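You operate a simulated robot arm through the tools that you are given. There is no shell and no other tool. Be economical: measure what you need, move in short steps, check, and stop when the job is done.

Carry out the task below with a simulated two-armed robot. There is one attempt and no reset: what you move stays moved.

TASK
Take the green box and leave it on the grid of the drain rack. Put one of the blue filters from the top of the orange bench on the orange card there. Open the left cupboard door, take the green filter on the top of the switch desk and put it away on the top shelf of the tall cupboard and shut the door again. Do these in any order. Set down upright: green box, green filter.

It is judged by the outcome, as a careful person would: the job done as asked, and still so three seconds after it is handed in. It fails if anything else is knocked over, pushed out of place, dropped, spilled or broken.

THE ROBOT
Two 7-joint arms with two-finger grippers on one trunk, on a base that drives. Base frame: it is fixed to the floor where the robot stands at the start and does not move with it; the origin is under the middle of the robot, x ahead of it, y to its left, z up. Lengths are in mm, angles in degrees, forces in N, time in s.
The left shoulder is at the start at [60, 123, 945], the right one opposite. With the tool pointing down near the work surface each hand reaches from about 360 to 800 mm from the robot's upright axis, wherever it stands, measured 20 degrees to its own side. Places, roughly: blue filter [-5250, -10250, 750]; green filter [-11750, -9000, 750]; grid of the drain rack (22x26 cm) [640, 2260, 900]; left cupboard door [-11700, 2300, 900]; orange card [-5500, -10250, 750]; top shelf of the tall cupboard [-11900, 2400, 1300]. Payload 1.47 kg a hand.
The TCP of each hand is the grasp point between the finger pads, 16 mm short of the fingertips. In the tool frame z runs along the fingers and y along their closing line. The gripper opens to 87 mm. The gripper's body begins 55 mm behind the TCP.
Orientation is told as [roll, pitch, yaw] about the base's x, y, z axes, in that order, counted from this pose: with the fingers straight down and closing along the base's y, the tool's x points along the base's -x, its y along +y and its z along -z.

THE INTERFACE
- The arms move only by the tool drive_tool. It takes "left_rows", "right_rows" or both (then of equal length, played together; a hand with none holds still); each is a list that holds one entry, the list of rows, each a list of 6 numbers: the shift along the base's x, y, z in units of 200 mm (1.0 is 200 mm), then the turn, a rotation vector about the base's x, y, z in units of 180 degrees (1.0 is 180 degrees). In form: [[[dx, dy, dz, rx, ry, rz], ...]]. A call has 1 to 8 rows; each row is the pose to reach, as a shift and turn from the pose commanded when the call began. "left_claw" and "right_claw" are, for a hand that has rows, the opening in per cent of the stroke, from 0 (shut) to 100 (fully open), set as the call begins (left out, the last holds). A call with a number of a shift or a turn outside -1 to 1 is refused whole. Each row takes 0.2 s and may step no farther than 50 mm and 8.6 degrees from the row before; otherwise, or with a gripper value out of range, the whole call is refused. A pose out of reach is approached as far as the arm can. The call stops where the force on the tool passes 40 N (or 10 N more than at its start, if that is more) or the arm is blocked; 0.2 s more then pass. The fingers move at their own pace (about 153 mm/s each) and stop on an object; they squeeze with about 28 N. The grip force told is the motor's: it shows also when the fingers shut on nothing. Time passes only in rows, and 0.2 s behind the last, so rows that repeat a pose let the fingers close. The reply holds the time, the measured pose of the TCP, the force on the tool along the base axes, the opening and the grip force, in the units named above and with some noise, with the torque about the TCP (base axes, N m) and any sound that the robot's microphone picked up, and new pictures: "show" is both (left out), scene, wrist or none (wrist: the cameras of the hands that moved).
- Cameras (640 x 400 px; columns grow to the right, rows downward): "scene" is now at [87.4, 26.7, 1503.4]; the picture's right is [0.35, -0.94, 0.00], its down [-0.67, -0.25, -0.70] and it looks along [0.66, 0.25, -0.71] (base axes); focal length 273 px, centre (320, 200). "left" rides on the left gripper at [73, -12, -90] in its tool frame; the picture's right is [0.16, 0.99, 0.00], its down [-0.72, 0.12, -0.68] and it looks along [-0.67, 0.11, 0.73] (tool axes); focal length 247 px, centre (320, 200). "right" rides on the right gripper at [73, 12, -90] in its tool frame; the picture's right is [-0.16, 0.99, 0.00], its down [-0.72, -0.12, -0.68] and it looks along [-0.67, -0.11, 0.73] (tool axes); focal length 247 px, centre (320, 200). There is no depth. A picture from a camera that has moved, and an enlarged one, comes with that camera's place and axes in the base frame and with its lens.
- raise_lower(by): slides the trunk up (or, below 0, down) by that many mm; the arms and the scene camera ride with it, the base frame stays. It gives what a move gives, with no picture.
- steer(legs): drives the robot by 1 to 6 legs, each [ahead, left, turn to the left] in mm, mm and degrees, along the robot's own axes; the way and the turn of a leg run together, so that a leg with both is an arc; at most 1500 mm and 180 degrees a leg. The arms and the cameras ride along, it lands a little off, and it stops where it bumps. It gives what a move gives, and a new picture of the scene camera.
- turn_head(pan, tilt): turns the head with the scene camera to pan (to the left, within 120 degrees either way) and tilt (down, from -29 to 69), counted from straight ahead of the robot. It gives what a move gives, and a new picture of the scene camera.
- zoom(camera, box): a new picture of the part [left, top, right, bottom] of that camera's present view, enlarged. It takes no simulated time.
- job_done(): hands the job in; it is judged then, once.

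Work in short steps. Places have to be worked out from the pictures, the camera data and where the tool is seen: move nearer, look again, correct. Check each grasp and each placing, and mend what went wrong. You have 165 turns and 260 pictures in all, those below and enlarged ones among them. Open the grippers and draw the arms clear of the work before you hand the job in, unless the task says otherwise; then end with one line.

The tools are called after "Emit:" as a command line: name --argument value ..., lists and objects as JSON in quotes. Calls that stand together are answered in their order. drive_tool: Moves the arms, as the interface text tells. Its arguments: {"type":"object","properties":{"left_rows":{"type":"array","items":{"type":"array","items":{"type":"array","items":{"type":"number"}}}},"left_claw":{"type":"number"},"right_rows":{"type":"array","items":{"type":"array","items":{"type":"array","items":{"type":"number"}}}},"right_claw":{"type":"number"},"show":{"type":"string","enum":["both","scene","wrist","none"]}},"required":[]} The other tools are called the same way: raise_lower (by) slides the trunk up or down; steer (legs) drives the base; turn_head (pan, tilt) turns the head that bears the scene camera; zoom (camera, box) takes an enlarged picture of a part of a camera's view; job_done () hands the job in.

At the start:

```text
t: 0.0
left_ee_pos: [523.4, 415.6, 1060.8]
left_tcp_rot: [0.0, -0.1, 0.0]
left_ft_force: [0.5, 0.3, -0.6]
left_ft_torque: [-0.04, 0.01, -0.01]
left_gripper_width: 87.0
left_gripper_force: 0.0
right_ee_pos: [455.8, -93.9, 1150.3]
right_tcp_rot: [0.0, 0.0, 0.0]
right_ft_force: [-0.6, 0.4, 0.3]
right_ft_torque: [-0.02, 0.01, 0.0]
right_gripper_width: 86.9
right_gripper_force: 0.0
trunk travel left (down, up): [-100.0, 130.0]
robot x, y, heading: [-0.2, 1.0, -0.0]
head pan, tilt: [20.7, 45.4]
```

scene: 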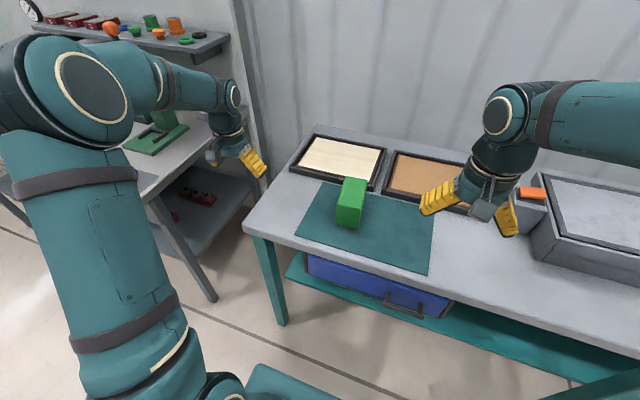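
right: 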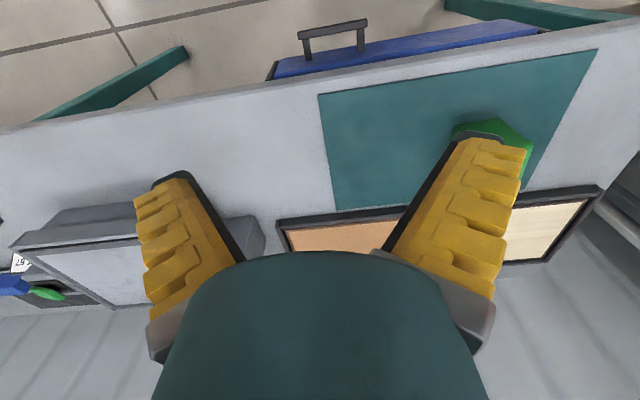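
left: 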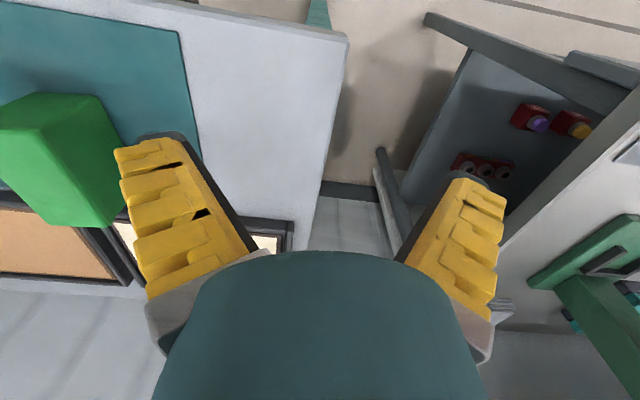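

The green box stands on the teal mat ahead, about [700, 160]. I zoom in to measure it more closely.

Emit:
zoom --camera "scene" --box '[240, 120, 460, 280]'

Emit:
zoom --camera "left" --box '[0, 40, 320, 240]'

```text
2.50 times, centred on (350, 200) of scene
camera zoom: at [87.4, 26.7, 1503.4], right [0.35, -0.94, 0.0], down [-0.67, -0.25, -0.7], along [0.66, 0.25, -0.71], focal length 683 px, centre (245, 200)
```

zoom: 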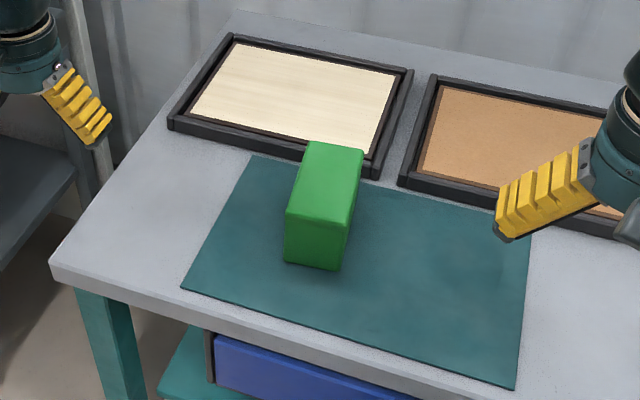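

```text
2.00 times, centred on (160, 140) of left
camera zoom: at [450.8, 403.5, 1151.3], right [-0.16, 0.99, 0.0], down [0.72, 0.12, 0.68], along [0.67, 0.11, -0.73], focal length 494 px, centre (640, 320)
```

zoom: 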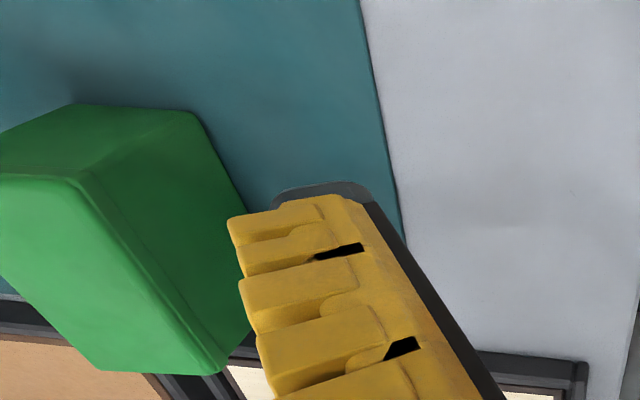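

Triangulated: the box is about 128x67 mm, 85 tall, centred near [667, 144], top at z≈950, yaw ≈7°. I move the left hand over it in the first part.

Emit:
drive_tool --left_rows '[[[0.1, -0.2, 0, 0, 0, 0.01], [0.2, -0.4, 0, 0, 0, 0.02], [0.3, -0.6, 0, 0, 0, 0.03], [0.4, -0.8, 0, 0, 0, 0.035], [0.5, -1.0, 0, 0, 0, 0.039]]]' --left_claw 100 --show "none"

Emit:
drive_tool --left_rows '[[[0.1, -0.18, 0, 0, 0, 0], [0.22, -0.36, 0, 0, 0, 0], [0.22, -0.36, 0, 0, 0, 0]]]'

```text
t: 1.2
left_ee_pos: [623.3, 214.2, 1062.3]
left_tcp_rot: [0.0, -0.1, 7.1]
left_ft_force: [-0.2, -0.1, -0.3]
left_ft_torque: [0.04, 0.04, -0.01]
left_gripper_width: 86.9
left_gripper_force: 0.2
right_ee_pos: [455.8, -93.4, 1150.6]
right_tcp_rot: [0.0, 0.0, 0.0]
right_ft_force: [0.8, -0.5, -0.9]
right_ft_torque: [0.0, 0.02, -0.01]
right_gripper_width: 87.2
right_gripper_force: 0.0
trunk travel left (down, up): [-100.0, 130.0]
robot x, y, heading: [0.1, -1.0, -0.1]
head pan, tilt: [20.7, 45.4]
```

```text
t: 2.0
left_ee_pos: [666.4, 144.8, 1064.0]
left_tcp_rot: [0.0, 0.0, 7.1]
left_ft_force: [0.0, -0.3, -0.5]
left_ft_torque: [-0.01, 0.02, -0.02]
left_gripper_width: 87.2
left_gripper_force: 0.0
right_ee_pos: [455.3, -93.1, 1151.3]
right_tcp_rot: [0.0, -0.1, 0.0]
right_ft_force: [-0.4, -0.2, -0.3]
right_ft_torque: [-0.03, 0.0, 0.02]
right_gripper_width: 86.9
right_gripper_force: 0.1
trunk travel left (down, up): [-100.0, 130.0]
robot x, y, heading: [-0.7, 1.4, -0.2]
head pan, tilt: [20.7, 45.4]
camera scene: at [87.0, 27.0, 1503.5], right [0.35, -0.94, 0.0], down [-0.67, -0.25, -0.7], along [0.66, 0.25, -0.71], focal length 273 px, centre (320, 200)
camera left: at [595.4, 125.2, 1153.3], right [-0.28, 0.96, 0.0], down [0.7, 0.2, 0.68], along [0.65, 0.19, -0.73], focal length 247 px, centre (320, 200)
```

scene: 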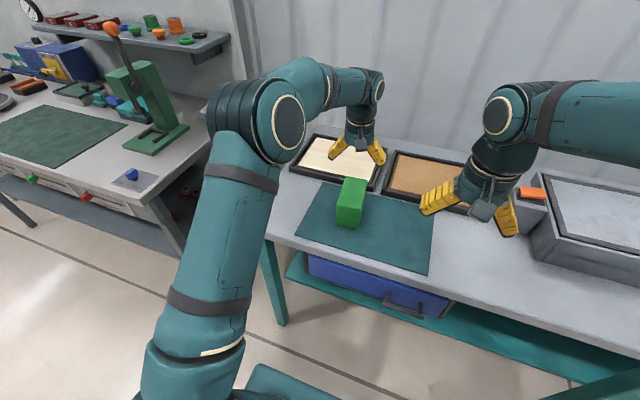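
left: 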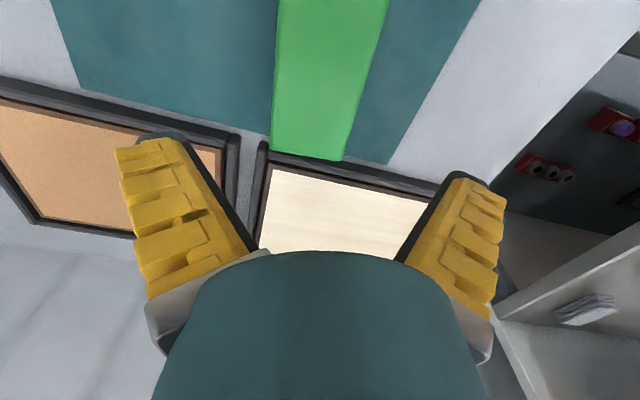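

The back edge at z=950 comes out at [724, 150]; the centre is ≈[663, 141]. I lower the hand to z≈908.

Emit:
drive_tool --left_rows '[[[-0.02, -0.02, -0.2, 0, 0, 0], [-0.02, -0.02, -0.4, 0, 0, 0], [-0.02, -0.02, -0.55, 0, 0, 0], [-0.02, -0.02, -0.7, 0, 0, 0], [-0.02, -0.02, -0.78, 0, 0, 0], [-0.02, -0.02, -0.78, 0, 0, 0]]]'

```text
t: 3.2
left_ee_pos: [665.7, 141.0, 915.9]
left_tcp_rot: [-0.1, -0.8, 7.1]
left_ft_force: [-13.2, 1.6, 13.9]
left_ft_torque: [0.3, -0.36, 0.17]
left_gripper_width: 85.6
left_gripper_force: 27.2
right_ee_pos: [453.1, -92.2, 1152.0]
right_tcp_rot: [0.0, -0.1, -0.1]
right_ft_force: [0.2, 0.0, 0.0]
right_ft_torque: [-0.01, 0.01, 0.02]
right_gripper_width: 86.9
right_gripper_force: 0.0
trunk travel left (down, up): [-100.0, 130.0]
robot x, y, heading: [0.6, -1.3, 0.1]
head pan, tilt: [20.7, 45.4]
stopped in row 5 (left hand): the force on the tool passed its limit at 46 N (the readings are from after the stop); the commanded pose is now the measured one
camera scene: at [84.7, 26.7, 1503.6], right [0.35, -0.94, 0.0], down [-0.67, -0.25, -0.7], along [0.66, 0.25, -0.71], focal length 273 px, centre (320, 200)
camera left: at [594.0, 121.3, 1005.4], right [-0.28, 0.96, 0.0], down [0.69, 0.2, 0.69], along [0.66, 0.19, -0.72], focal length 247 px, centre (320, 200)
```

scene: 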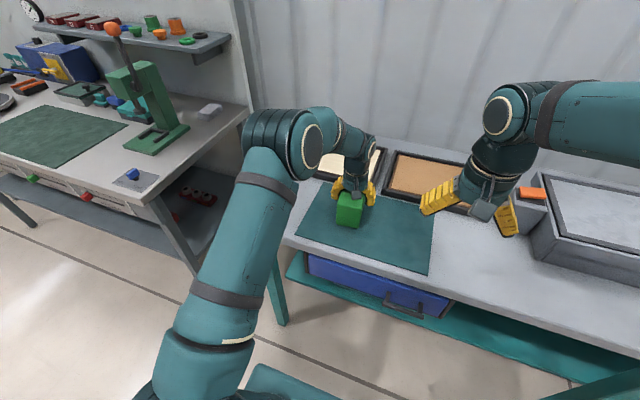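
left: 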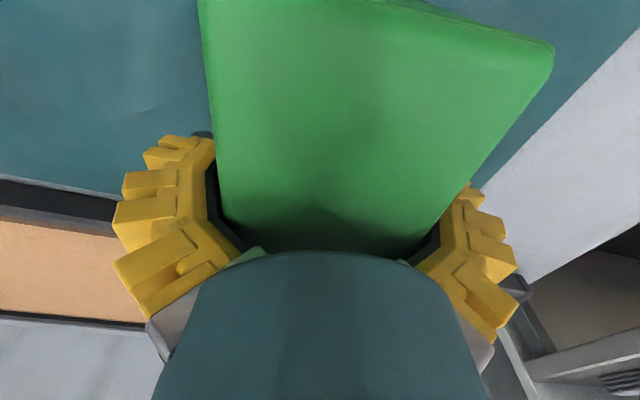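

The fingers straddle the box and the palm has likely touched its top. I back up 4 mm and close.

Emit:
drive_tool --left_rows '[[[0, 0, 0.025, 0, 0, 0], [0, 0, 0.025, 0, 0, 0]]]' --show "none"

Emit:
drive_tool --left_rows '[[[0, 0, 0, 0, 0, 0], [0, 0, 0, 0, 0, 0], [0, 0, 0, 0, 0, 0]]]' --left_claw 0 --show "wrist"

```text
t: 3.8
left_ee_pos: [669.7, 143.0, 920.1]
left_tcp_rot: [-0.1, -0.8, 7.0]
left_ft_force: [0.3, 1.3, 4.2]
left_ft_torque: [0.02, 0.03, -0.02]
left_gripper_width: 92.1
left_gripper_force: 0.1
right_ee_pos: [455.2, -92.8, 1150.3]
right_tcp_rot: [0.0, 0.0, 0.0]
right_ft_force: [0.2, 0.3, -1.2]
right_ft_torque: [0.0, 0.03, 0.01]
right_gripper_width: 86.9
right_gripper_force: 0.1
trunk travel left (down, up): [-100.0, 130.0]
robot x, y, heading: [-0.3, 3.3, -0.0]
head pan, tilt: [20.7, 45.4]
```

```text
t: 4.6
left_ee_pos: [667.8, 142.6, 919.5]
left_tcp_rot: [0.0, -0.9, 7.2]
left_ft_force: [1.8, 1.8, 2.5]
left_ft_torque: [0.0, -0.32, 0.06]
left_gripper_width: 86.0
left_gripper_force: 28.1
right_ee_pos: [455.5, -93.3, 1150.1]
right_tcp_rot: [0.0, 0.0, 0.1]
right_ft_force: [0.3, 0.0, 0.2]
right_ft_torque: [-0.02, -0.01, -0.01]
right_gripper_width: 86.8
right_gripper_force: 0.1
trunk travel left (down, up): [-100.0, 130.0]
robot x, y, heading: [-2.8, 0.9, -0.5]
head pan, tilt: [20.7, 45.4]
camera left: at [596.4, 121.5, 1007.5], right [-0.28, 0.96, 0.0], down [0.69, 0.2, 0.69], along [0.66, 0.19, -0.72], focal length 247 px, centre (320, 200)
```

left: 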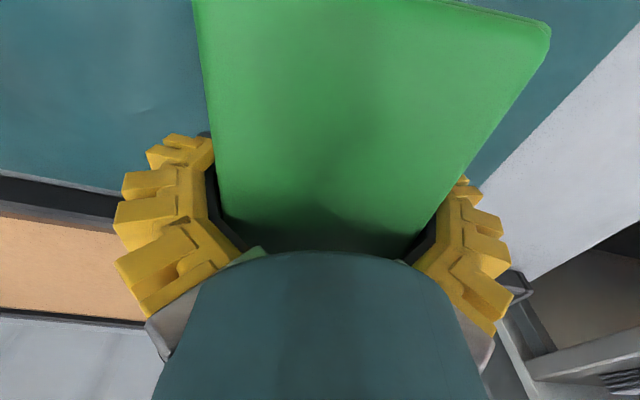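

The width reads 86 although the box measures about 67 wide, so it seems wedged high between the fingers. I reopen, rise 22 mm so the pads take its upper part, and close again.

Emit:
drive_tool --left_rows '[[[0, 0, 0.0, 0, 0, 0], [0, 0, 0.05, 0, 0, 0], [0, 0, 0.11, 0, 0, 0], [0, 0, 0.11, 0, 0, 0]]]' --left_claw 100 --show "wrist"

Emit:
drive_tool --left_rows '[[[0, 0, 0, 0, 0, 0], [0, 0, 0, 0, 0, 0], [0, 0, 0, 0, 0, 0]]]' --left_claw 0 --show "wrist"

```text
t: 5.6
left_ee_pos: [668.6, 141.0, 942.6]
left_tcp_rot: [-0.2, -0.8, 7.0]
left_ft_force: [1.0, 0.6, -0.1]
left_ft_torque: [-0.02, 0.01, -0.01]
left_gripper_width: 87.3
left_gripper_force: 0.1
right_ee_pos: [455.5, -93.1, 1149.6]
right_tcp_rot: [0.0, -0.1, 0.0]
right_ft_force: [0.0, 0.3, -0.4]
right_ft_torque: [0.03, 0.0, 0.04]
right_gripper_width: 86.9
right_gripper_force: 0.0
trunk travel left (down, up): [-100.0, 130.0]
robot x, y, heading: [-1.6, 1.0, -0.1]
head pan, tilt: [20.7, 45.4]
camera left: at [595.6, 120.6, 1031.1], right [-0.28, 0.96, 0.0], down [0.69, 0.2, 0.69], along [0.66, 0.19, -0.72], focal length 247 px, centre (320, 200)
```

left: 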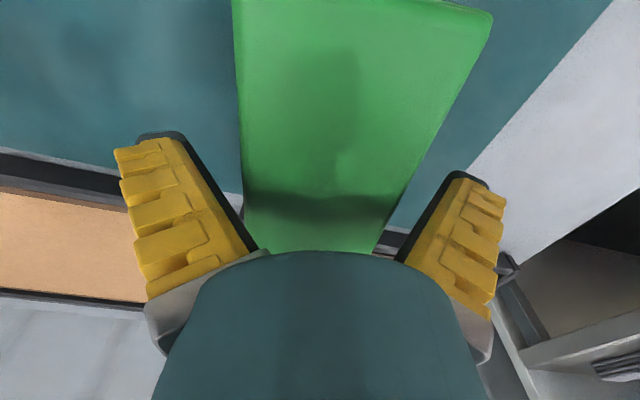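

```text
t: 6.4
left_ee_pos: [668.8, 141.8, 942.0]
left_tcp_rot: [-0.1, -0.8, 7.0]
left_ft_force: [-0.4, 0.7, 0.1]
left_ft_torque: [0.11, 0.13, -0.02]
left_gripper_width: 71.6
left_gripper_force: 28.1
right_ee_pos: [456.2, -93.2, 1151.4]
right_tcp_rot: [0.1, 0.0, 0.0]
right_ft_force: [-1.2, 0.0, -0.4]
right_ft_torque: [-0.04, 0.02, 0.02]
right_gripper_width: 87.1
right_gripper_force: 0.1
trunk travel left (down, up): [-100.0, 130.0]
robot x, y, heading: [-0.1, 1.0, 0.2]
head pan, tilt: [20.7, 45.4]
camera left: at [595.8, 120.7, 1030.8], right [-0.28, 0.96, 0.0], down [0.69, 0.2, 0.69], along [0.66, 0.19, -0.72], focal length 247 px, centre (320, 200)
```

left: 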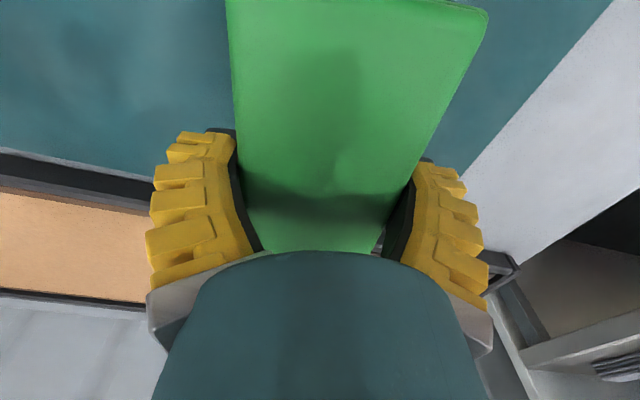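

The grip now reads 71.6 mm, with the pads bent onto the sides. I lift a little and check.

Emit:
drive_tool --left_rows '[[[0, 0, 0.05, 0, 0, 0], [0, 0, 0.12, 0, 0, 0], [0, 0, 0.25, 0, 0, 0], [0, 0, 0.4, 0, 0, 0]]]'

```text
t: 7.4
left_ee_pos: [670.8, 143.3, 1021.0]
left_tcp_rot: [-0.1, -0.8, 7.0]
left_ft_force: [0.3, 0.0, -3.3]
left_ft_torque: [-0.03, -0.04, 0.02]
left_gripper_width: 71.1
left_gripper_force: 27.7
right_ee_pos: [455.2, -93.2, 1151.4]
right_tcp_rot: [0.0, -0.1, 0.1]
right_ft_force: [0.9, 0.9, -0.3]
right_ft_torque: [0.01, -0.01, 0.01]
right_gripper_width: 87.1
right_gripper_force: 0.1
trunk travel left (down, up): [-100.0, 130.0]
robot x, y, heading: [0.4, 0.0, 0.1]
head pan, tilt: [20.7, 45.4]
camera scene: at [87.2, 26.8, 1503.5], right [0.35, -0.94, 0.0], down [-0.67, -0.25, -0.7], along [0.66, 0.25, -0.71], focal length 273 px, centre (320, 200)
camera left: at [597.9, 121.3, 1110.1], right [-0.28, 0.96, 0.0], down [0.69, 0.2, 0.69], along [0.66, 0.19, -0.72], focal length 247 px, centre (320, 200)
```

scene: 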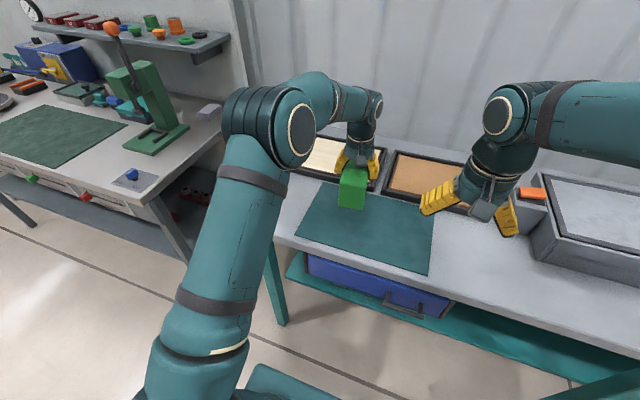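
left: 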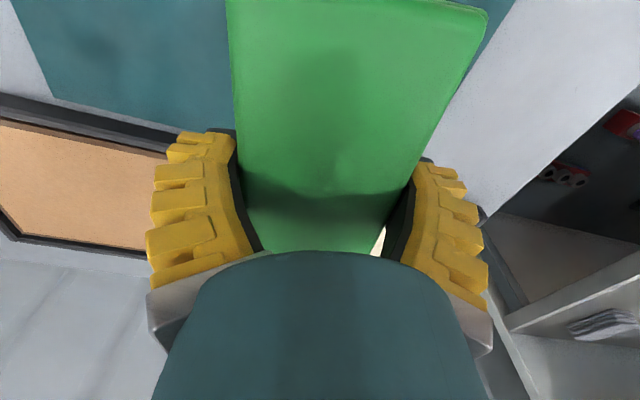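

The box is held level, its bottom 77 mm below the TCP. I pull the hand back and look left towards the drain rack.

Emit:
drive_tool --left_rows '[[[-0.2, 0.05, 0.1, 0, 0, 0], [-0.4, 0.1, 0.2, 0, 0, 0], [-0.6, 0.15, 0.3, 0, 0, 0], [-0.8, 0.2, 0.3, 0, 0, 0], [-1.0, 0.25, 0.3, 0, 0, 0]]]' --show "none"

Emit:
turn_head --pan 70 --tilt 25

```text
t: 8.6
left_ee_pos: [467.4, 193.0, 1081.9]
left_tcp_rot: [-0.2, -1.0, 7.1]
left_ft_force: [-1.1, 0.5, -3.0]
left_ft_torque: [0.03, -0.04, 0.0]
left_gripper_width: 71.3
left_gripper_force: 28.1
right_ee_pos: [454.0, -92.9, 1150.9]
right_tcp_rot: [0.1, 0.0, 0.0]
right_ft_force: [-0.9, -0.7, 0.3]
right_ft_torque: [-0.01, -0.02, 0.03]
right_gripper_width: 86.9
right_gripper_force: 0.1
trunk travel left (down, up): [-100.0, 130.0]
robot x, y, heading: [-1.3, -0.1, -0.0]
head pan, tilt: [20.7, 45.4]
```

```text
t: 9.8
left_ee_pos: [471.0, 192.8, 1080.9]
left_tcp_rot: [-0.1, -0.8, 7.1]
left_ft_force: [0.2, -0.3, -4.0]
left_ft_torque: [0.0, -0.02, -0.01]
left_gripper_width: 71.5
left_gripper_force: 28.0
right_ee_pos: [454.7, -92.8, 1150.4]
right_tcp_rot: [0.0, 0.0, 0.1]
right_ft_force: [0.3, -0.1, 1.0]
right_ft_torque: [0.03, -0.02, -0.01]
right_gripper_width: 87.0
right_gripper_force: 0.1
trunk travel left (down, up): [-100.0, 130.0]
robot x, y, heading: [3.0, -1.4, 0.1]
head pan, tilt: [70.0, 25.0]
camera scene: at [43.3, 84.9, 1534.6], right [0.94, -0.34, 0.0], down [-0.14, -0.4, -0.91], along [0.31, 0.85, -0.42], focal length 273 px, centre (320, 200)
```

scene: 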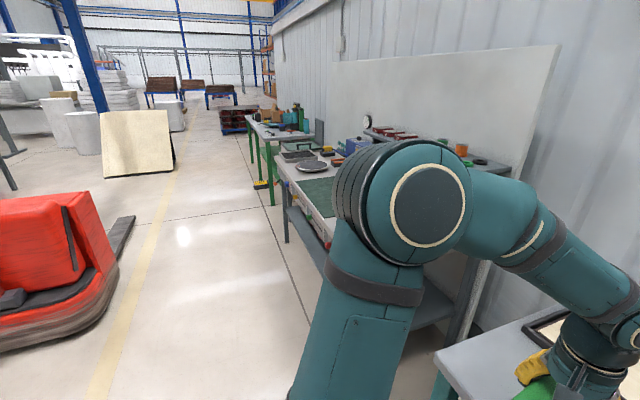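

Corridor between bench fronts (x≈500) and the forklift (x≈-900) is clear. I back up 150 mm and strafe left.

Emit:
steer --legs '[[-150, 0, 0], [0, 1200, 0]]'

```text
t: 21.6
left_ee_pos: [319.7, 1405.7, 1081.7]
left_tcp_rot: [-0.1, -0.7, 7.0]
left_ft_force: [0.7, 0.1, -3.5]
left_ft_torque: [0.01, -0.05, -0.03]
left_gripper_width: 71.0
left_gripper_force: 28.4
right_ee_pos: [307.2, 1119.7, 1150.9]
right_tcp_rot: [0.0, 0.0, 0.0]
right_ft_force: [0.3, -1.2, -0.1]
right_ft_torque: [-0.02, -0.02, 0.02]
right_gripper_width: 87.1
right_gripper_force: 0.1
trunk travel left (down, up): [-100.0, 130.0]
robot x, y, heading: [-149.3, 1212.2, -0.1]
head pan, tilt: [70.0, 25.0]
camera scene: at [-105.7, 1298.0, 1534.6], right [0.94, -0.34, 0.0], down [-0.14, -0.4, -0.91], along [0.31, 0.85, -0.42], focal length 273 px, centre (320, 200)
```

scene: 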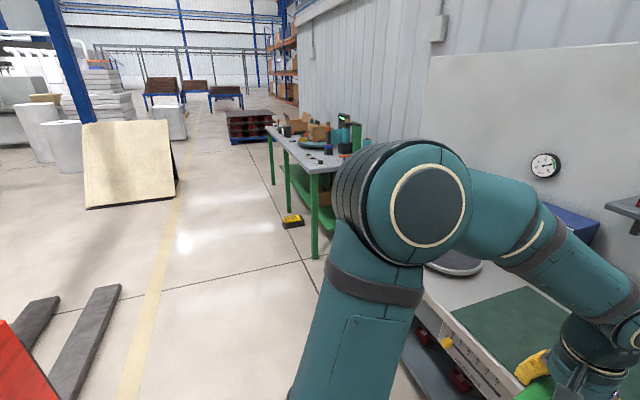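

Continuing left 850, then looking ahead at the rack.

Emit:
steer --legs '[[0, 850, 0]]'

Emit:
turn_head --pan 10 --tilt 40

```text
t: 29.5
left_ee_pos: [323.6, 2260.6, 1082.1]
left_tcp_rot: [0.0, -0.8, 6.8]
left_ft_force: [-0.8, 0.4, -3.7]
left_ft_torque: [0.01, -0.02, 0.01]
left_gripper_width: 71.2
left_gripper_force: 27.8
right_ee_pos: [307.9, 1973.8, 1151.0]
right_tcp_rot: [0.0, 0.0, -0.2]
right_ft_force: [-0.7, 0.0, 0.1]
right_ft_torque: [-0.01, 0.02, -0.02]
right_gripper_width: 87.1
right_gripper_force: 0.0
trunk travel left (down, up): [-100.0, 130.0]
robot x, y, heading: [-146.9, 2070.1, -0.3]
head pan, tilt: [70.0, 25.0]
camera scene: at [-103.8, 2153.8, 1534.6], right [0.94, -0.35, 0.0], down [-0.15, -0.4, -0.91], along [0.31, 0.85, -0.42], focal length 273 px, centre (320, 200)
```

scene: 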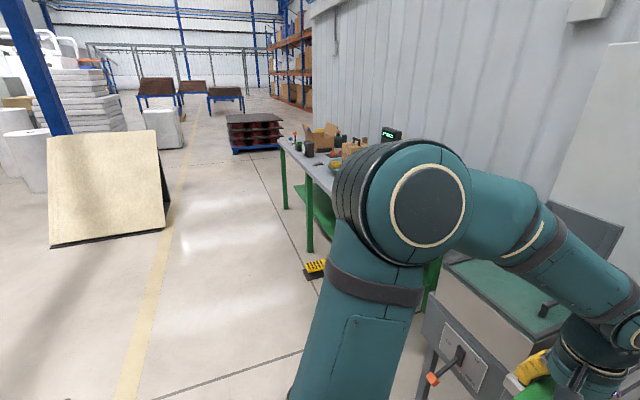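

```text
t: 30.8
left_ee_pos: [322.5, 2258.9, 1080.9]
left_tcp_rot: [-0.1, -0.8, 6.7]
left_ft_force: [1.4, 0.7, -3.8]
left_ft_torque: [-0.03, -0.06, 0.01]
left_gripper_width: 71.3
left_gripper_force: 28.1
right_ee_pos: [308.7, 1974.8, 1150.5]
right_tcp_rot: [-0.1, 0.0, -0.2]
right_ft_force: [0.0, -0.5, -0.1]
right_ft_torque: [-0.02, 0.02, 0.0]
right_gripper_width: 86.8
right_gripper_force: 0.0
trunk travel left (down, up): [-100.0, 130.0]
robot x, y, heading: [-143.7, 2067.0, -0.3]
head pan, tilt: [10.0, 40.0]
camera scene: at [-51.8, 2081.7, 1511.3], right [0.17, -0.99, 0.0], down [-0.63, -0.11, -0.77], along [0.75, 0.13, -0.64], focal length 273 px, centre (320, 200)
```

scene: 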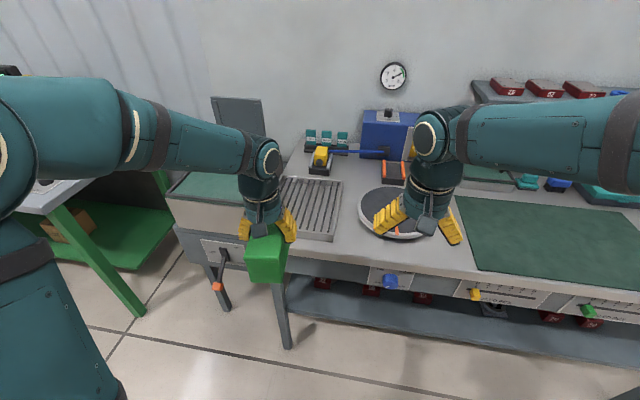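

The rack is at about [645, 2255]. I zoom in on the grid to see its rim and level.

Emit:
zoom --camera "scene" --box '[220, 120, 400, 260]'

```text
2.86 times, centred on (310, 190) of scene
camera zoom: at [-51.8, 2081.7, 1511.3], right [0.17, -0.99, 0.0], down [-0.63, -0.11, -0.77], along [0.75, 0.13, -0.64], focal length 781 px, centre (349, 229)
```

zoom: 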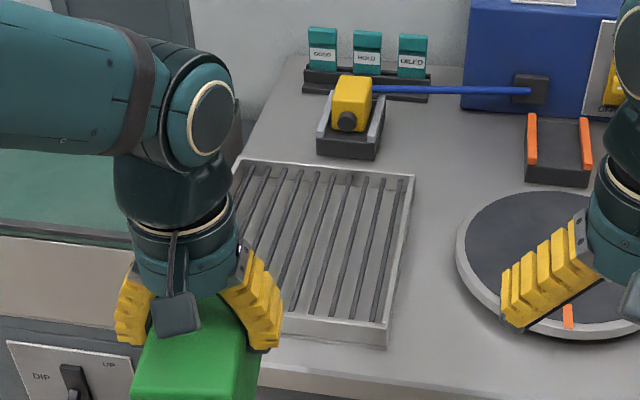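

Grid bars run along x with a low rim. I drive ahead 140 mm to bring it into reach.

Emit:
steer --legs '[[140, 0, 0]]'

```text
t: 32.1
left_ee_pos: [463.5, 2258.6, 1079.5]
left_tcp_rot: [-0.1, -0.7, 6.8]
left_ft_force: [0.6, 0.7, -4.0]
left_ft_torque: [0.01, -0.03, 0.01]
left_gripper_width: 71.3
left_gripper_force: 27.9
right_ee_pos: [446.9, 1973.0, 1149.8]
right_tcp_rot: [0.0, 0.1, -0.2]
right_ft_force: [0.1, -0.6, 0.4]
right_ft_torque: [0.03, 0.06, 0.0]
right_gripper_width: 87.0
right_gripper_force: 0.0
trunk travel left (down, up): [-100.0, 130.0]
robot x, y, heading: [-9.4, 2070.4, -0.3]
head pan, tilt: [10.0, 40.0]
camera scene: at [89.1, 2081.0, 1511.2], right [0.17, -0.99, 0.0], down [-0.63, -0.11, -0.77], along [0.75, 0.13, -0.64], focal length 273 px, centre (320, 200)
```

scene: 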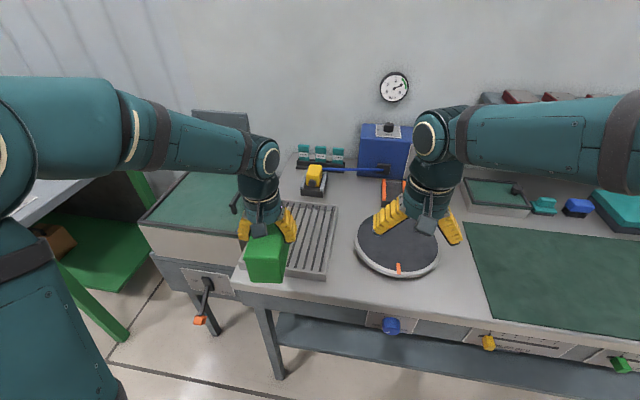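

I move the box forward over the rack centre (≈[655, 2250]) at current height.

Emit:
drive_tool --left_rows '[[[0.2, 0, 0.0, 0, 0, 0], [0.4, 0, 0, 0, 0, -0.01], [0.6, -0.02, 0, 0, 0, -0.02], [0.8, -0.04, 0, 0, 0, -0.03], [0.95, -0.04, 0, 0, 0.004, -0.038], [0.95, -0.04, 0, 0, 0.004, -0.038]]]'

```text
t: 33.5
left_ee_pos: [651.4, 2250.1, 1081.0]
left_tcp_rot: [-0.1, -0.2, -0.1]
left_ft_force: [-0.2, -0.6, -2.9]
left_ft_torque: [0.04, -0.04, 0.03]
left_gripper_width: 71.3
left_gripper_force: 27.3
right_ee_pos: [446.4, 1973.7, 1151.0]
right_tcp_rot: [-0.1, 0.0, -0.3]
right_ft_force: [0.4, -0.3, -0.2]
right_ft_torque: [0.02, -0.02, 0.01]
right_gripper_width: 87.0
right_gripper_force: 0.0
trunk travel left (down, up): [-100.0, 130.0]
robot x, y, heading: [-7.3, 2067.7, -0.4]
head pan, tilt: [10.0, 40.0]
camera scene: at [86.8, 2081.0, 1511.4], right [0.17, -0.99, 0.0], down [-0.63, -0.11, -0.77], along [0.76, 0.13, -0.64], focal length 273 px, centre (320, 200)
camera left: at [577.9, 2239.1, 1170.6], right [-0.16, 0.99, 0.0], down [0.72, 0.12, 0.68], along [0.67, 0.11, -0.73], focal length 247 px, centre (320, 200)
```

scene: 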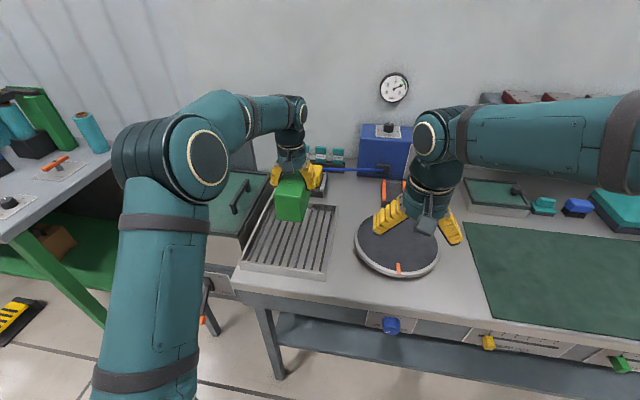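
left: 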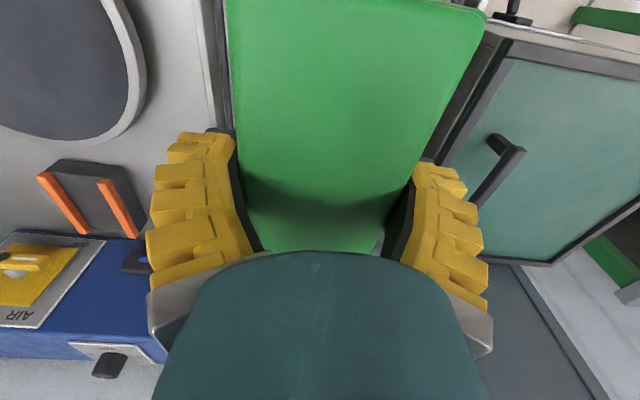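

The rack centre is ≈[663, 2256]; the box is over it. I lower 90 mm first and then look.

Emit:
drive_tool --left_rows '[[[0.04, 0.03, -0.15, 0, 0, 0], [0.04, 0.03, -0.3, 0, 0, 0], [0.04, 0.03, -0.4, 0, 0, 0], [0.04, 0.03, -0.45, 0, 0, 0], [0.04, 0.03, -0.45, 0, 0, 0]]]' --show "none"

Emit:
zoom --camera "scene" --box '[210, 130, 370, 290]'

```text
t: 34.7
left_ee_pos: [659.3, 2257.4, 990.1]
left_tcp_rot: [-0.1, -0.1, 0.0]
left_ft_force: [0.5, 1.1, -2.9]
left_ft_torque: [-0.01, -0.04, -0.01]
left_gripper_width: 71.4
left_gripper_force: 27.5
right_ee_pos: [446.8, 1973.0, 1151.2]
right_tcp_rot: [0.0, 0.0, -0.2]
right_ft_force: [0.2, 0.1, 0.1]
right_ft_torque: [-0.01, -0.03, -0.02]
right_gripper_width: 86.8
right_gripper_force: 0.1
trunk travel left (down, up): [-100.0, 130.0]
robot x, y, heading: [-9.3, 2073.7, 0.1]
head pan, tilt: [10.0, 40.0]
```

```text
2.50 times, centred on (290, 210) of scene
camera zoom: at [87.6, 2081.0, 1511.3], right [0.17, -0.99, 0.0], down [-0.63, -0.11, -0.77], along [0.75, 0.13, -0.64], focal length 683 px, centre (395, 175)
```

zoom: 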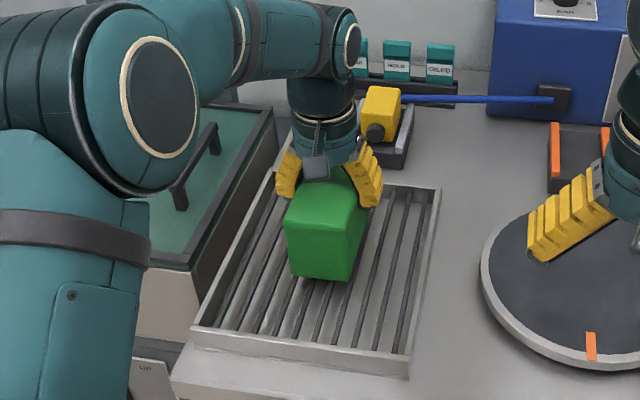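

Well over the grid and clear of the rim. I lower in small steps until contact.

Emit:
drive_tool --left_rows '[[[0, 0, -0.03, 0, 0, 0], [0, 0, -0.06, 0, 0, 0], [0, 0, -0.09, 0, 0, 0], [0, 0, -0.11, 0, 0, 0]]]' --show "none"

```text
t: 35.7
left_ee_pos: [658.5, 2258.8, 974.9]
left_tcp_rot: [0.0, -0.6, -0.1]
left_ft_force: [5.0, 1.7, 37.2]
left_ft_torque: [0.05, 0.03, 0.01]
left_gripper_width: 76.7
left_gripper_force: 28.1
right_ee_pos: [445.1, 1973.3, 1151.8]
right_tcp_rot: [-0.1, -0.1, -0.2]
right_ft_force: [0.0, 0.0, 0.3]
right_ft_torque: [-0.01, -0.01, 0.0]
right_gripper_width: 87.2
right_gripper_force: 0.1
trunk travel left (down, up): [-100.0, 130.0]
robot x, y, heading: [-8.6, 2067.8, -0.2]
head pan, tilt: [10.0, 40.0]
```

The box has met the grid (37 N up). I ease up 5 mm, then open.

Emit:
drive_tool --left_rows '[[[0, 0, 0.03, 0, 0, 0], [0, 0, 0.03, 0, 0, 0]]]' --show "none"

Emit:
drive_tool --left_rows '[[[0, 0, 0, 0, 0, 0], [0, 0, 0, 0, 0, 0], [0, 0, 0.1, 0, 0, 0], [0, 0, 0.3, 0, 0, 0], [0, 0, 0.5, 0, 0, 0]]]' --left_claw 100 --show "scene"

```text
t: 36.3
left_ee_pos: [658.0, 2258.2, 976.1]
left_tcp_rot: [-0.1, 0.0, -0.2]
left_ft_force: [6.2, 2.8, 14.8]
left_ft_torque: [-0.03, -0.62, 0.03]
left_gripper_width: 76.7
left_gripper_force: 27.4
right_ee_pos: [447.1, 1974.4, 1150.4]
right_tcp_rot: [0.0, 0.1, -0.2]
right_ft_force: [0.3, 0.6, 0.1]
right_ft_torque: [0.0, 0.0, 0.01]
right_gripper_width: 87.2
right_gripper_force: 0.0
trunk travel left (down, up): [-100.0, 130.0]
robot x, y, heading: [-10.0, 2065.4, -0.4]
head pan, tilt: [10.0, 40.0]
```

```text
t: 37.5
left_ee_pos: [660.7, 2256.8, 1076.7]
left_tcp_rot: [-0.1, -0.1, 0.0]
left_ft_force: [-0.6, -0.9, -0.3]
left_ft_torque: [0.0, -0.02, 0.0]
left_gripper_width: 87.1
left_gripper_force: 0.0
right_ee_pos: [446.6, 1974.1, 1151.2]
right_tcp_rot: [0.0, 0.0, -0.3]
right_ft_force: [-0.2, -1.0, -0.4]
right_ft_torque: [-0.01, 0.0, 0.0]
right_gripper_width: 86.6
right_gripper_force: 0.1
trunk travel left (down, up): [-100.0, 130.0]
robot x, y, heading: [-4.8, 2064.2, -0.0]
head pan, tilt: [10.0, 40.0]
camera scene: at [86.8, 2080.7, 1511.4], right [0.17, -0.99, 0.0], down [-0.63, -0.11, -0.77], along [0.76, 0.13, -0.64], focal length 273 px, centre (320, 200)
```

scene: 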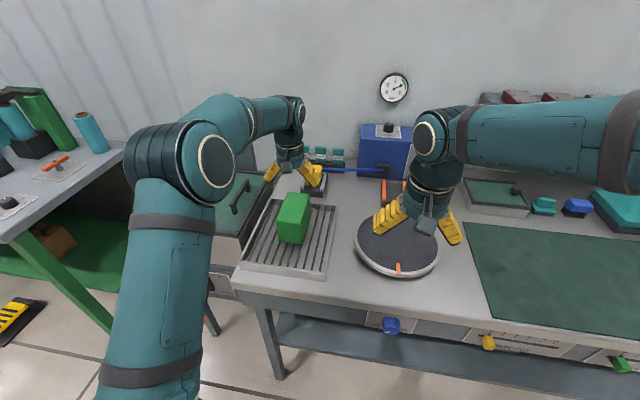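

The box stands upright on the grid. I withdraw the left arm and back away from the bench.

Emit:
drive_tool --left_rows '[[[-0.1, 0, 0.2, 0, 0, 0], [-0.3, 0, 0.35, 0, 0, 0], [-0.5, 0, 0.35, 0, 0, 0], [-0.7, 0, 0.35, 0, 0, 0], [-0.9, 0, 0.35, 0, 0, 0], [-1.0, 0, 0.35, 0, 0, 0]]]' --show "none"

Emit:
steer --legs '[[-400, 0, 0]]'

Emit:
turn_head --pan -110 --tilt 15

Emit:
turn_head --pan 110 --tilt 15

```text
t: 38.9
left_ee_pos: [458.9, 2258.0, 1146.5]
left_tcp_rot: [-0.1, -0.1, -0.1]
left_ft_force: [0.1, 0.2, -1.0]
left_ft_torque: [0.01, -0.01, 0.02]
left_gripper_width: 86.7
left_gripper_force: 0.0
right_ee_pos: [447.6, 1973.3, 1150.4]
right_tcp_rot: [0.0, 0.0, -0.3]
right_ft_force: [-0.3, -0.5, 0.3]
right_ft_torque: [0.02, -0.03, 0.01]
right_gripper_width: 87.1
right_gripper_force: 0.0
trunk travel left (down, up): [-100.0, 130.0]
robot x, y, heading: [-7.7, 2071.5, -0.5]
head pan, tilt: [10.0, 40.0]
```

```text
t: 41.5
left_ee_pos: [45.6, 2260.3, 1146.3]
left_tcp_rot: [-0.1, -0.1, -0.2]
left_ft_force: [0.5, -0.1, 0.5]
left_ft_torque: [0.0, -0.02, 0.0]
left_gripper_width: 86.9
left_gripper_force: 0.1
right_ee_pos: [32.9, 1974.4, 1151.4]
right_tcp_rot: [0.0, 0.0, -0.3]
right_ft_force: [-0.5, 0.9, 0.6]
right_ft_torque: [0.01, 0.02, 0.04]
right_gripper_width: 87.0
right_gripper_force: 0.0
trunk travel left (down, up): [-100.0, 130.0]
robot x, y, heading: [-420.6, 2071.1, -0.5]
head pan, tilt: [10.0, 40.0]
camera scene: at [-327.1, 2082.9, 1511.4], right [0.17, -0.99, 0.0], down [-0.63, -0.11, -0.77], along [0.76, 0.13, -0.64], focal length 273 px, centre (320, 200)
```

scene: 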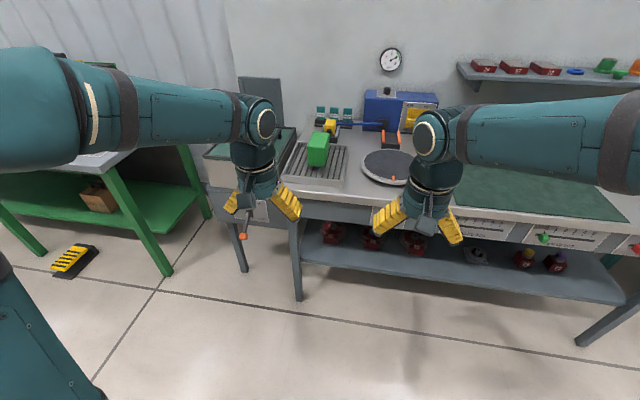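

```text
t: 43.5
left_ee_pos: [46.1, 2260.4, 1145.5]
left_tcp_rot: [-0.1, -0.1, -0.2]
left_ft_force: [0.1, 0.6, 0.0]
left_ft_torque: [-0.02, -0.02, -0.02]
left_gripper_width: 87.1
left_gripper_force: 0.1
right_ee_pos: [33.7, 1975.2, 1150.6]
right_tcp_rot: [-0.1, 0.0, -0.3]
right_ft_force: [-0.7, -0.3, 0.4]
right_ft_torque: [-0.02, 0.02, 0.02]
right_gripper_width: 87.2
right_gripper_force: 0.2
trunk travel left (down, up): [-100.0, 130.0]
robot x, y, heading: [-423.5, 2070.5, -0.2]
head pan, tilt: [-110.0, 15.0]
camera scene: at [-442.5, 1981.0, 1550.9], right [-0.94, 0.35, 0.0], down [0.09, 0.24, -0.97], along [-0.34, -0.91, -0.26], focal length 273 px, centre (320, 200)
```

scene: 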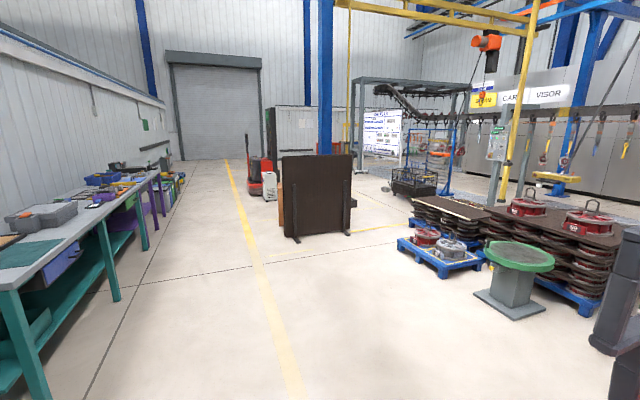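

```text
t: 46.7
left_ee_pos: [45.9, 2260.2, 1146.8]
left_tcp_rot: [-0.1, -0.1, -0.3]
left_ft_force: [0.2, 1.1, -0.8]
left_ft_torque: [0.0, 0.02, -0.01]
left_gripper_width: 87.0
left_gripper_force: 0.0
right_ee_pos: [33.4, 1974.6, 1150.7]
right_tcp_rot: [0.0, 0.0, -0.2]
right_ft_force: [-0.1, 0.0, 0.9]
right_ft_torque: [0.01, 0.03, -0.01]
right_gripper_width: 87.1
right_gripper_force: 0.0
trunk travel left (down, up): [-100.0, 130.0]
robot x, y, heading: [-421.1, 2068.2, -0.4]
head pan, tilt: [110.0, 15.0]
camera scene: at [-441.5, 2156.5, 1550.9], right [0.94, 0.34, 0.0], down [0.09, -0.24, -0.97], along [-0.32, 0.91, -0.26], focal length 273 px, centre (320, 200)
```

scene: 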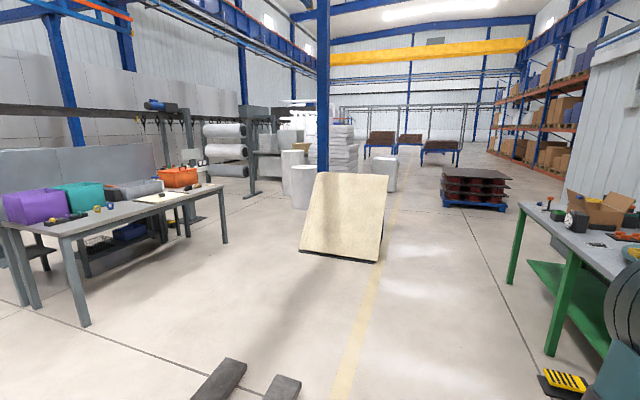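

Heading south along the aisle (x≈-420) is clear, with the dark board at x<-1400 and the pallet truck near x≈-1080. I turn right 90° and drive.

Emit:
steer --legs '[[0, 0, -90], [1500, 0, 0], [1500, 0, 0], [1500, 0, 0]]'

Emit:
turn_head --pan 15 --tilt 12

```text
t: 71.8
left_ee_pos: [-553.9, -2845.6, 1146.7]
left_tcp_rot: [-0.1, -0.1, -95.1]
left_ft_force: [0.2, -0.4, 0.3]
left_ft_torque: [0.01, -0.02, -0.02]
left_gripper_width: 87.1
left_gripper_force: 0.0
right_ee_pos: [-836.6, -2808.8, 1149.4]
right_tcp_rot: [0.0, 0.0, -95.3]
right_ft_force: [0.6, -0.5, 0.4]
right_ft_torque: [-0.03, -0.02, 0.0]
right_gripper_width: 87.0
right_gripper_force: 0.0
trunk travel left (down, up): [-100.0, 130.0]
robot x, y, heading: [-704.3, -2364.7, -95.4]
head pan, tilt: [110.0, 15.0]
camera scene: at [-612.1, -2352.6, 1550.9], right [0.26, -0.97, 0.0], down [-0.25, -0.07, -0.97], along [0.93, 0.25, -0.26], focal length 273 px, centre (320, 200)
```

scene: 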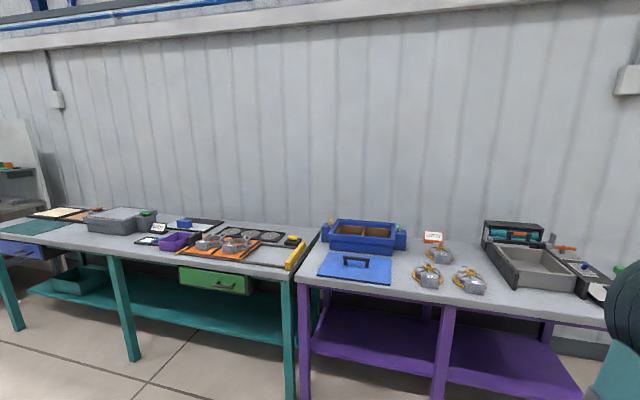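

```text
t: 73.5
left_ee_pos: [-554.5, -2845.4, 1146.0]
left_tcp_rot: [-0.2, -0.1, -95.1]
left_ft_force: [0.2, -0.3, 1.3]
left_ft_torque: [-0.02, -0.01, -0.02]
left_gripper_width: 86.9
left_gripper_force: 0.1
right_ee_pos: [-837.6, -2810.2, 1150.7]
right_tcp_rot: [-0.1, 0.1, -95.2]
right_ft_force: [-0.4, 0.9, 0.5]
right_ft_torque: [0.01, -0.01, 0.01]
right_gripper_width: 87.0
right_gripper_force: 0.1
trunk travel left (down, up): [-100.0, 130.0]
robot x, y, heading: [-701.4, -2363.9, -95.4]
head pan, tilt: [15.0, 12.0]
camera scene: at [-686.4, -2468.0, 1555.8], right [-0.99, -0.17, 0.0], down [-0.04, 0.2, -0.98], along [0.17, -0.96, -0.21], focal length 273 px, centre (320, 200)
```

scene: 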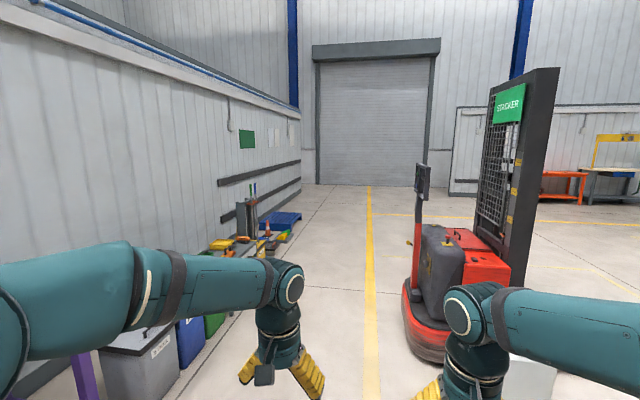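

The stacker's near edge is at x≈-1045, bins at x>390. I straighten, strafe left 280, and drive past.

Emit:
steer --legs '[[0, 280, 5], [1500, 0, 0], [1500, 0, 0]]'

```text
t: 90.6
left_ee_pos: [-215.9, -5837.7, 1146.9]
left_tcp_rot: [0.0, -0.1, -89.8]
left_ft_force: [0.8, -0.5, -0.3]
left_ft_torque: [0.03, 0.01, -0.03]
left_gripper_width: 86.7
left_gripper_force: 0.1
right_ee_pos: [-500.4, -5827.3, 1150.2]
right_tcp_rot: [0.0, 0.0, -90.0]
right_ft_force: [-0.5, -0.3, 0.0]
right_ft_torque: [0.0, 0.01, -0.02]
right_gripper_width: 87.2
right_gripper_force: 0.2
trunk travel left (down, up): [-100.0, 130.0]
robot x, y, heading: [-408.8, -5371.6, -89.9]
head pan, tilt: [15.0, 12.0]
camera scene: at [-383.1, -5474.0, 1555.7], right [-0.97, -0.26, 0.0], down [-0.05, 0.2, -0.98], along [0.26, -0.94, -0.21], focal length 273 px, centre (320, 200)
```

scene: 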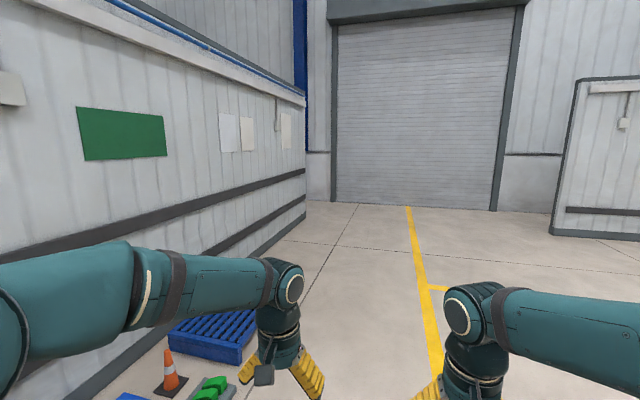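

Clear ahead. I go on 2×1500 and look to the right for the orange bench.

Emit:
steer --legs '[[1500, 0, 0], [1300, 0, 0]]'

Emit:
turn_head --pan -70 --tilt 12

```text
t: 104.2
left_ee_pos: [-169.0, -8644.0, 1146.6]
left_tcp_rot: [-0.1, -0.1, -88.6]
left_ft_force: [0.3, -0.1, 0.4]
left_ft_torque: [0.0, 0.0, 0.02]
left_gripper_width: 87.2
left_gripper_force: 0.0
right_ee_pos: [-453.3, -8639.9, 1150.4]
right_tcp_rot: [0.0, 0.0, -88.7]
right_ft_force: [0.3, -0.2, -0.2]
right_ft_torque: [0.01, 0.0, 0.02]
right_gripper_width: 87.0
right_gripper_force: 0.1
trunk travel left (down, up): [-100.0, 130.0]
robot x, y, heading: [-369.6, -8182.6, -88.6]
head pan, tilt: [15.0, 12.0]
camera scene: at [-342.3, -8284.5, 1555.7], right [-0.96, -0.28, 0.0], down [-0.06, 0.2, -0.98], along [0.27, -0.94, -0.21], focal length 273 px, centre (320, 200)
```

scene: 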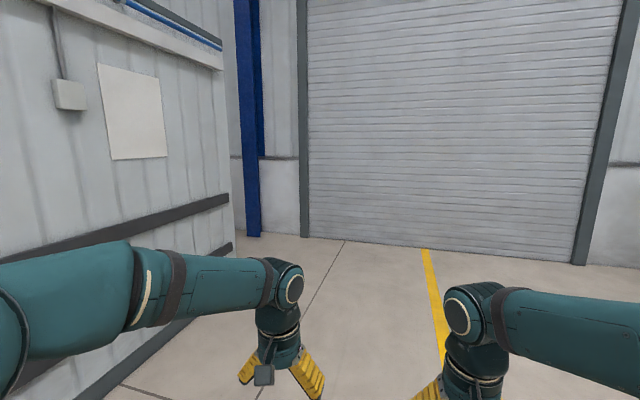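

```text
t: 105.8
left_ee_pos: [-168.3, -8644.7, 1146.6]
left_tcp_rot: [-0.1, 0.0, -88.7]
left_ft_force: [0.4, 0.4, 0.2]
left_ft_torque: [-0.01, 0.0, 0.0]
left_gripper_width: 87.0
left_gripper_force: 0.1
right_ee_pos: [-452.6, -8639.8, 1150.4]
right_tcp_rot: [0.0, 0.0, -88.7]
right_ft_force: [-0.1, 0.0, 0.2]
right_ft_torque: [0.03, 0.01, 0.0]
right_gripper_width: 86.9
right_gripper_force: 0.0
trunk travel left (down, up): [-100.0, 130.0]
robot x, y, heading: [-369.4, -8182.5, -88.9]
head pan, tilt: [-70.0, 12.0]
camera scene: at [-455.2, -8228.5, 1555.8], right [-0.36, 0.93, 0.0], down [0.19, 0.08, -0.98], along [-0.91, -0.36, -0.21], focal length 273 px, centre (320, 200)
```

scene: 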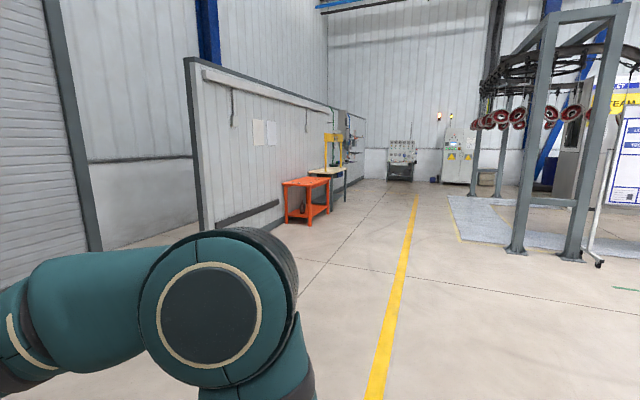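

The orange bench is ahead on that side (front edge y≈-10150), with a clear floor at y≈-8200. I turn right to face -x and drive along.

Emit:
steer --legs '[[0, 0, -88], [1500, 0, 0], [1500, 0, 0], [1500, 0, 0]]'

Emit:
turn_head --pan 60 --tilt 25

```text
t: 131.1
left_ee_pos: [-5329.2, -8542.8, 1146.0]
left_tcp_rot: [-0.1, -0.1, -177.6]
left_ft_force: [-0.8, -0.3, -0.7]
left_ft_torque: [-0.01, 0.0, 0.01]
left_gripper_width: 87.1
left_gripper_force: 0.1
right_ee_pos: [-5330.3, -8256.9, 1150.2]
right_tcp_rot: [-0.1, 0.0, -177.8]
right_ft_force: [-0.1, 0.2, 0.0]
right_ft_torque: [0.01, 0.01, -0.01]
right_gripper_width: 86.9
right_gripper_force: 0.0
trunk travel left (down, up): [-100.0, 130.0]
robot x, y, heading: [-4872.4, -8330.3, -178.0]
head pan, tilt: [-70.0, 12.0]
camera scene: at [-4915.5, -8248.4, 1555.8], right [0.93, 0.38, 0.0], down [0.08, -0.19, -0.98], along [-0.37, 0.91, -0.21], focal length 273 px, centre (320, 200)
```

scene: 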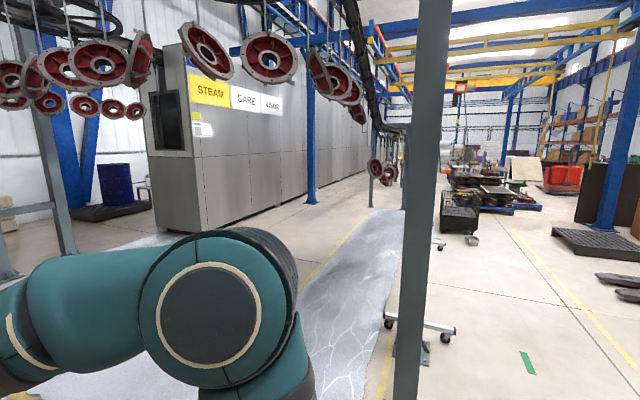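

```text
t: 133.2
left_ee_pos: [-5330.1, -8541.9, 1145.9]
left_tcp_rot: [-0.1, -0.1, -177.6]
left_ft_force: [-0.2, -0.2, -0.4]
left_ft_torque: [-0.04, 0.0, 0.02]
left_gripper_width: 87.2
left_gripper_force: 0.1
right_ee_pos: [-5329.4, -8256.5, 1151.1]
right_tcp_rot: [-0.1, 0.0, -177.7]
right_ft_force: [-0.3, 0.1, -0.8]
right_ft_torque: [0.0, 0.03, 0.02]
right_gripper_width: 87.2
right_gripper_force: 0.1
trunk travel left (down, up): [-100.0, 130.0]
robot x, y, heading: [-4869.0, -8333.4, -177.7]
head pan, tilt: [60.0, 25.0]
camera scene: at [-4922.9, -8416.1, 1534.7], right [-0.88, 0.47, 0.0], down [0.2, 0.37, -0.91], along [-0.42, -0.8, -0.42], focal length 273 px, centre (320, 200)
```

scene: 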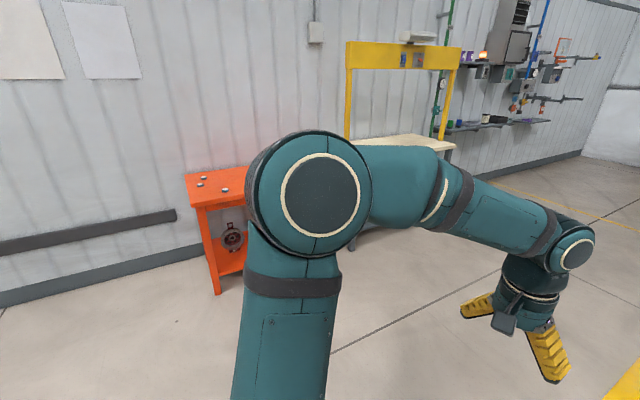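

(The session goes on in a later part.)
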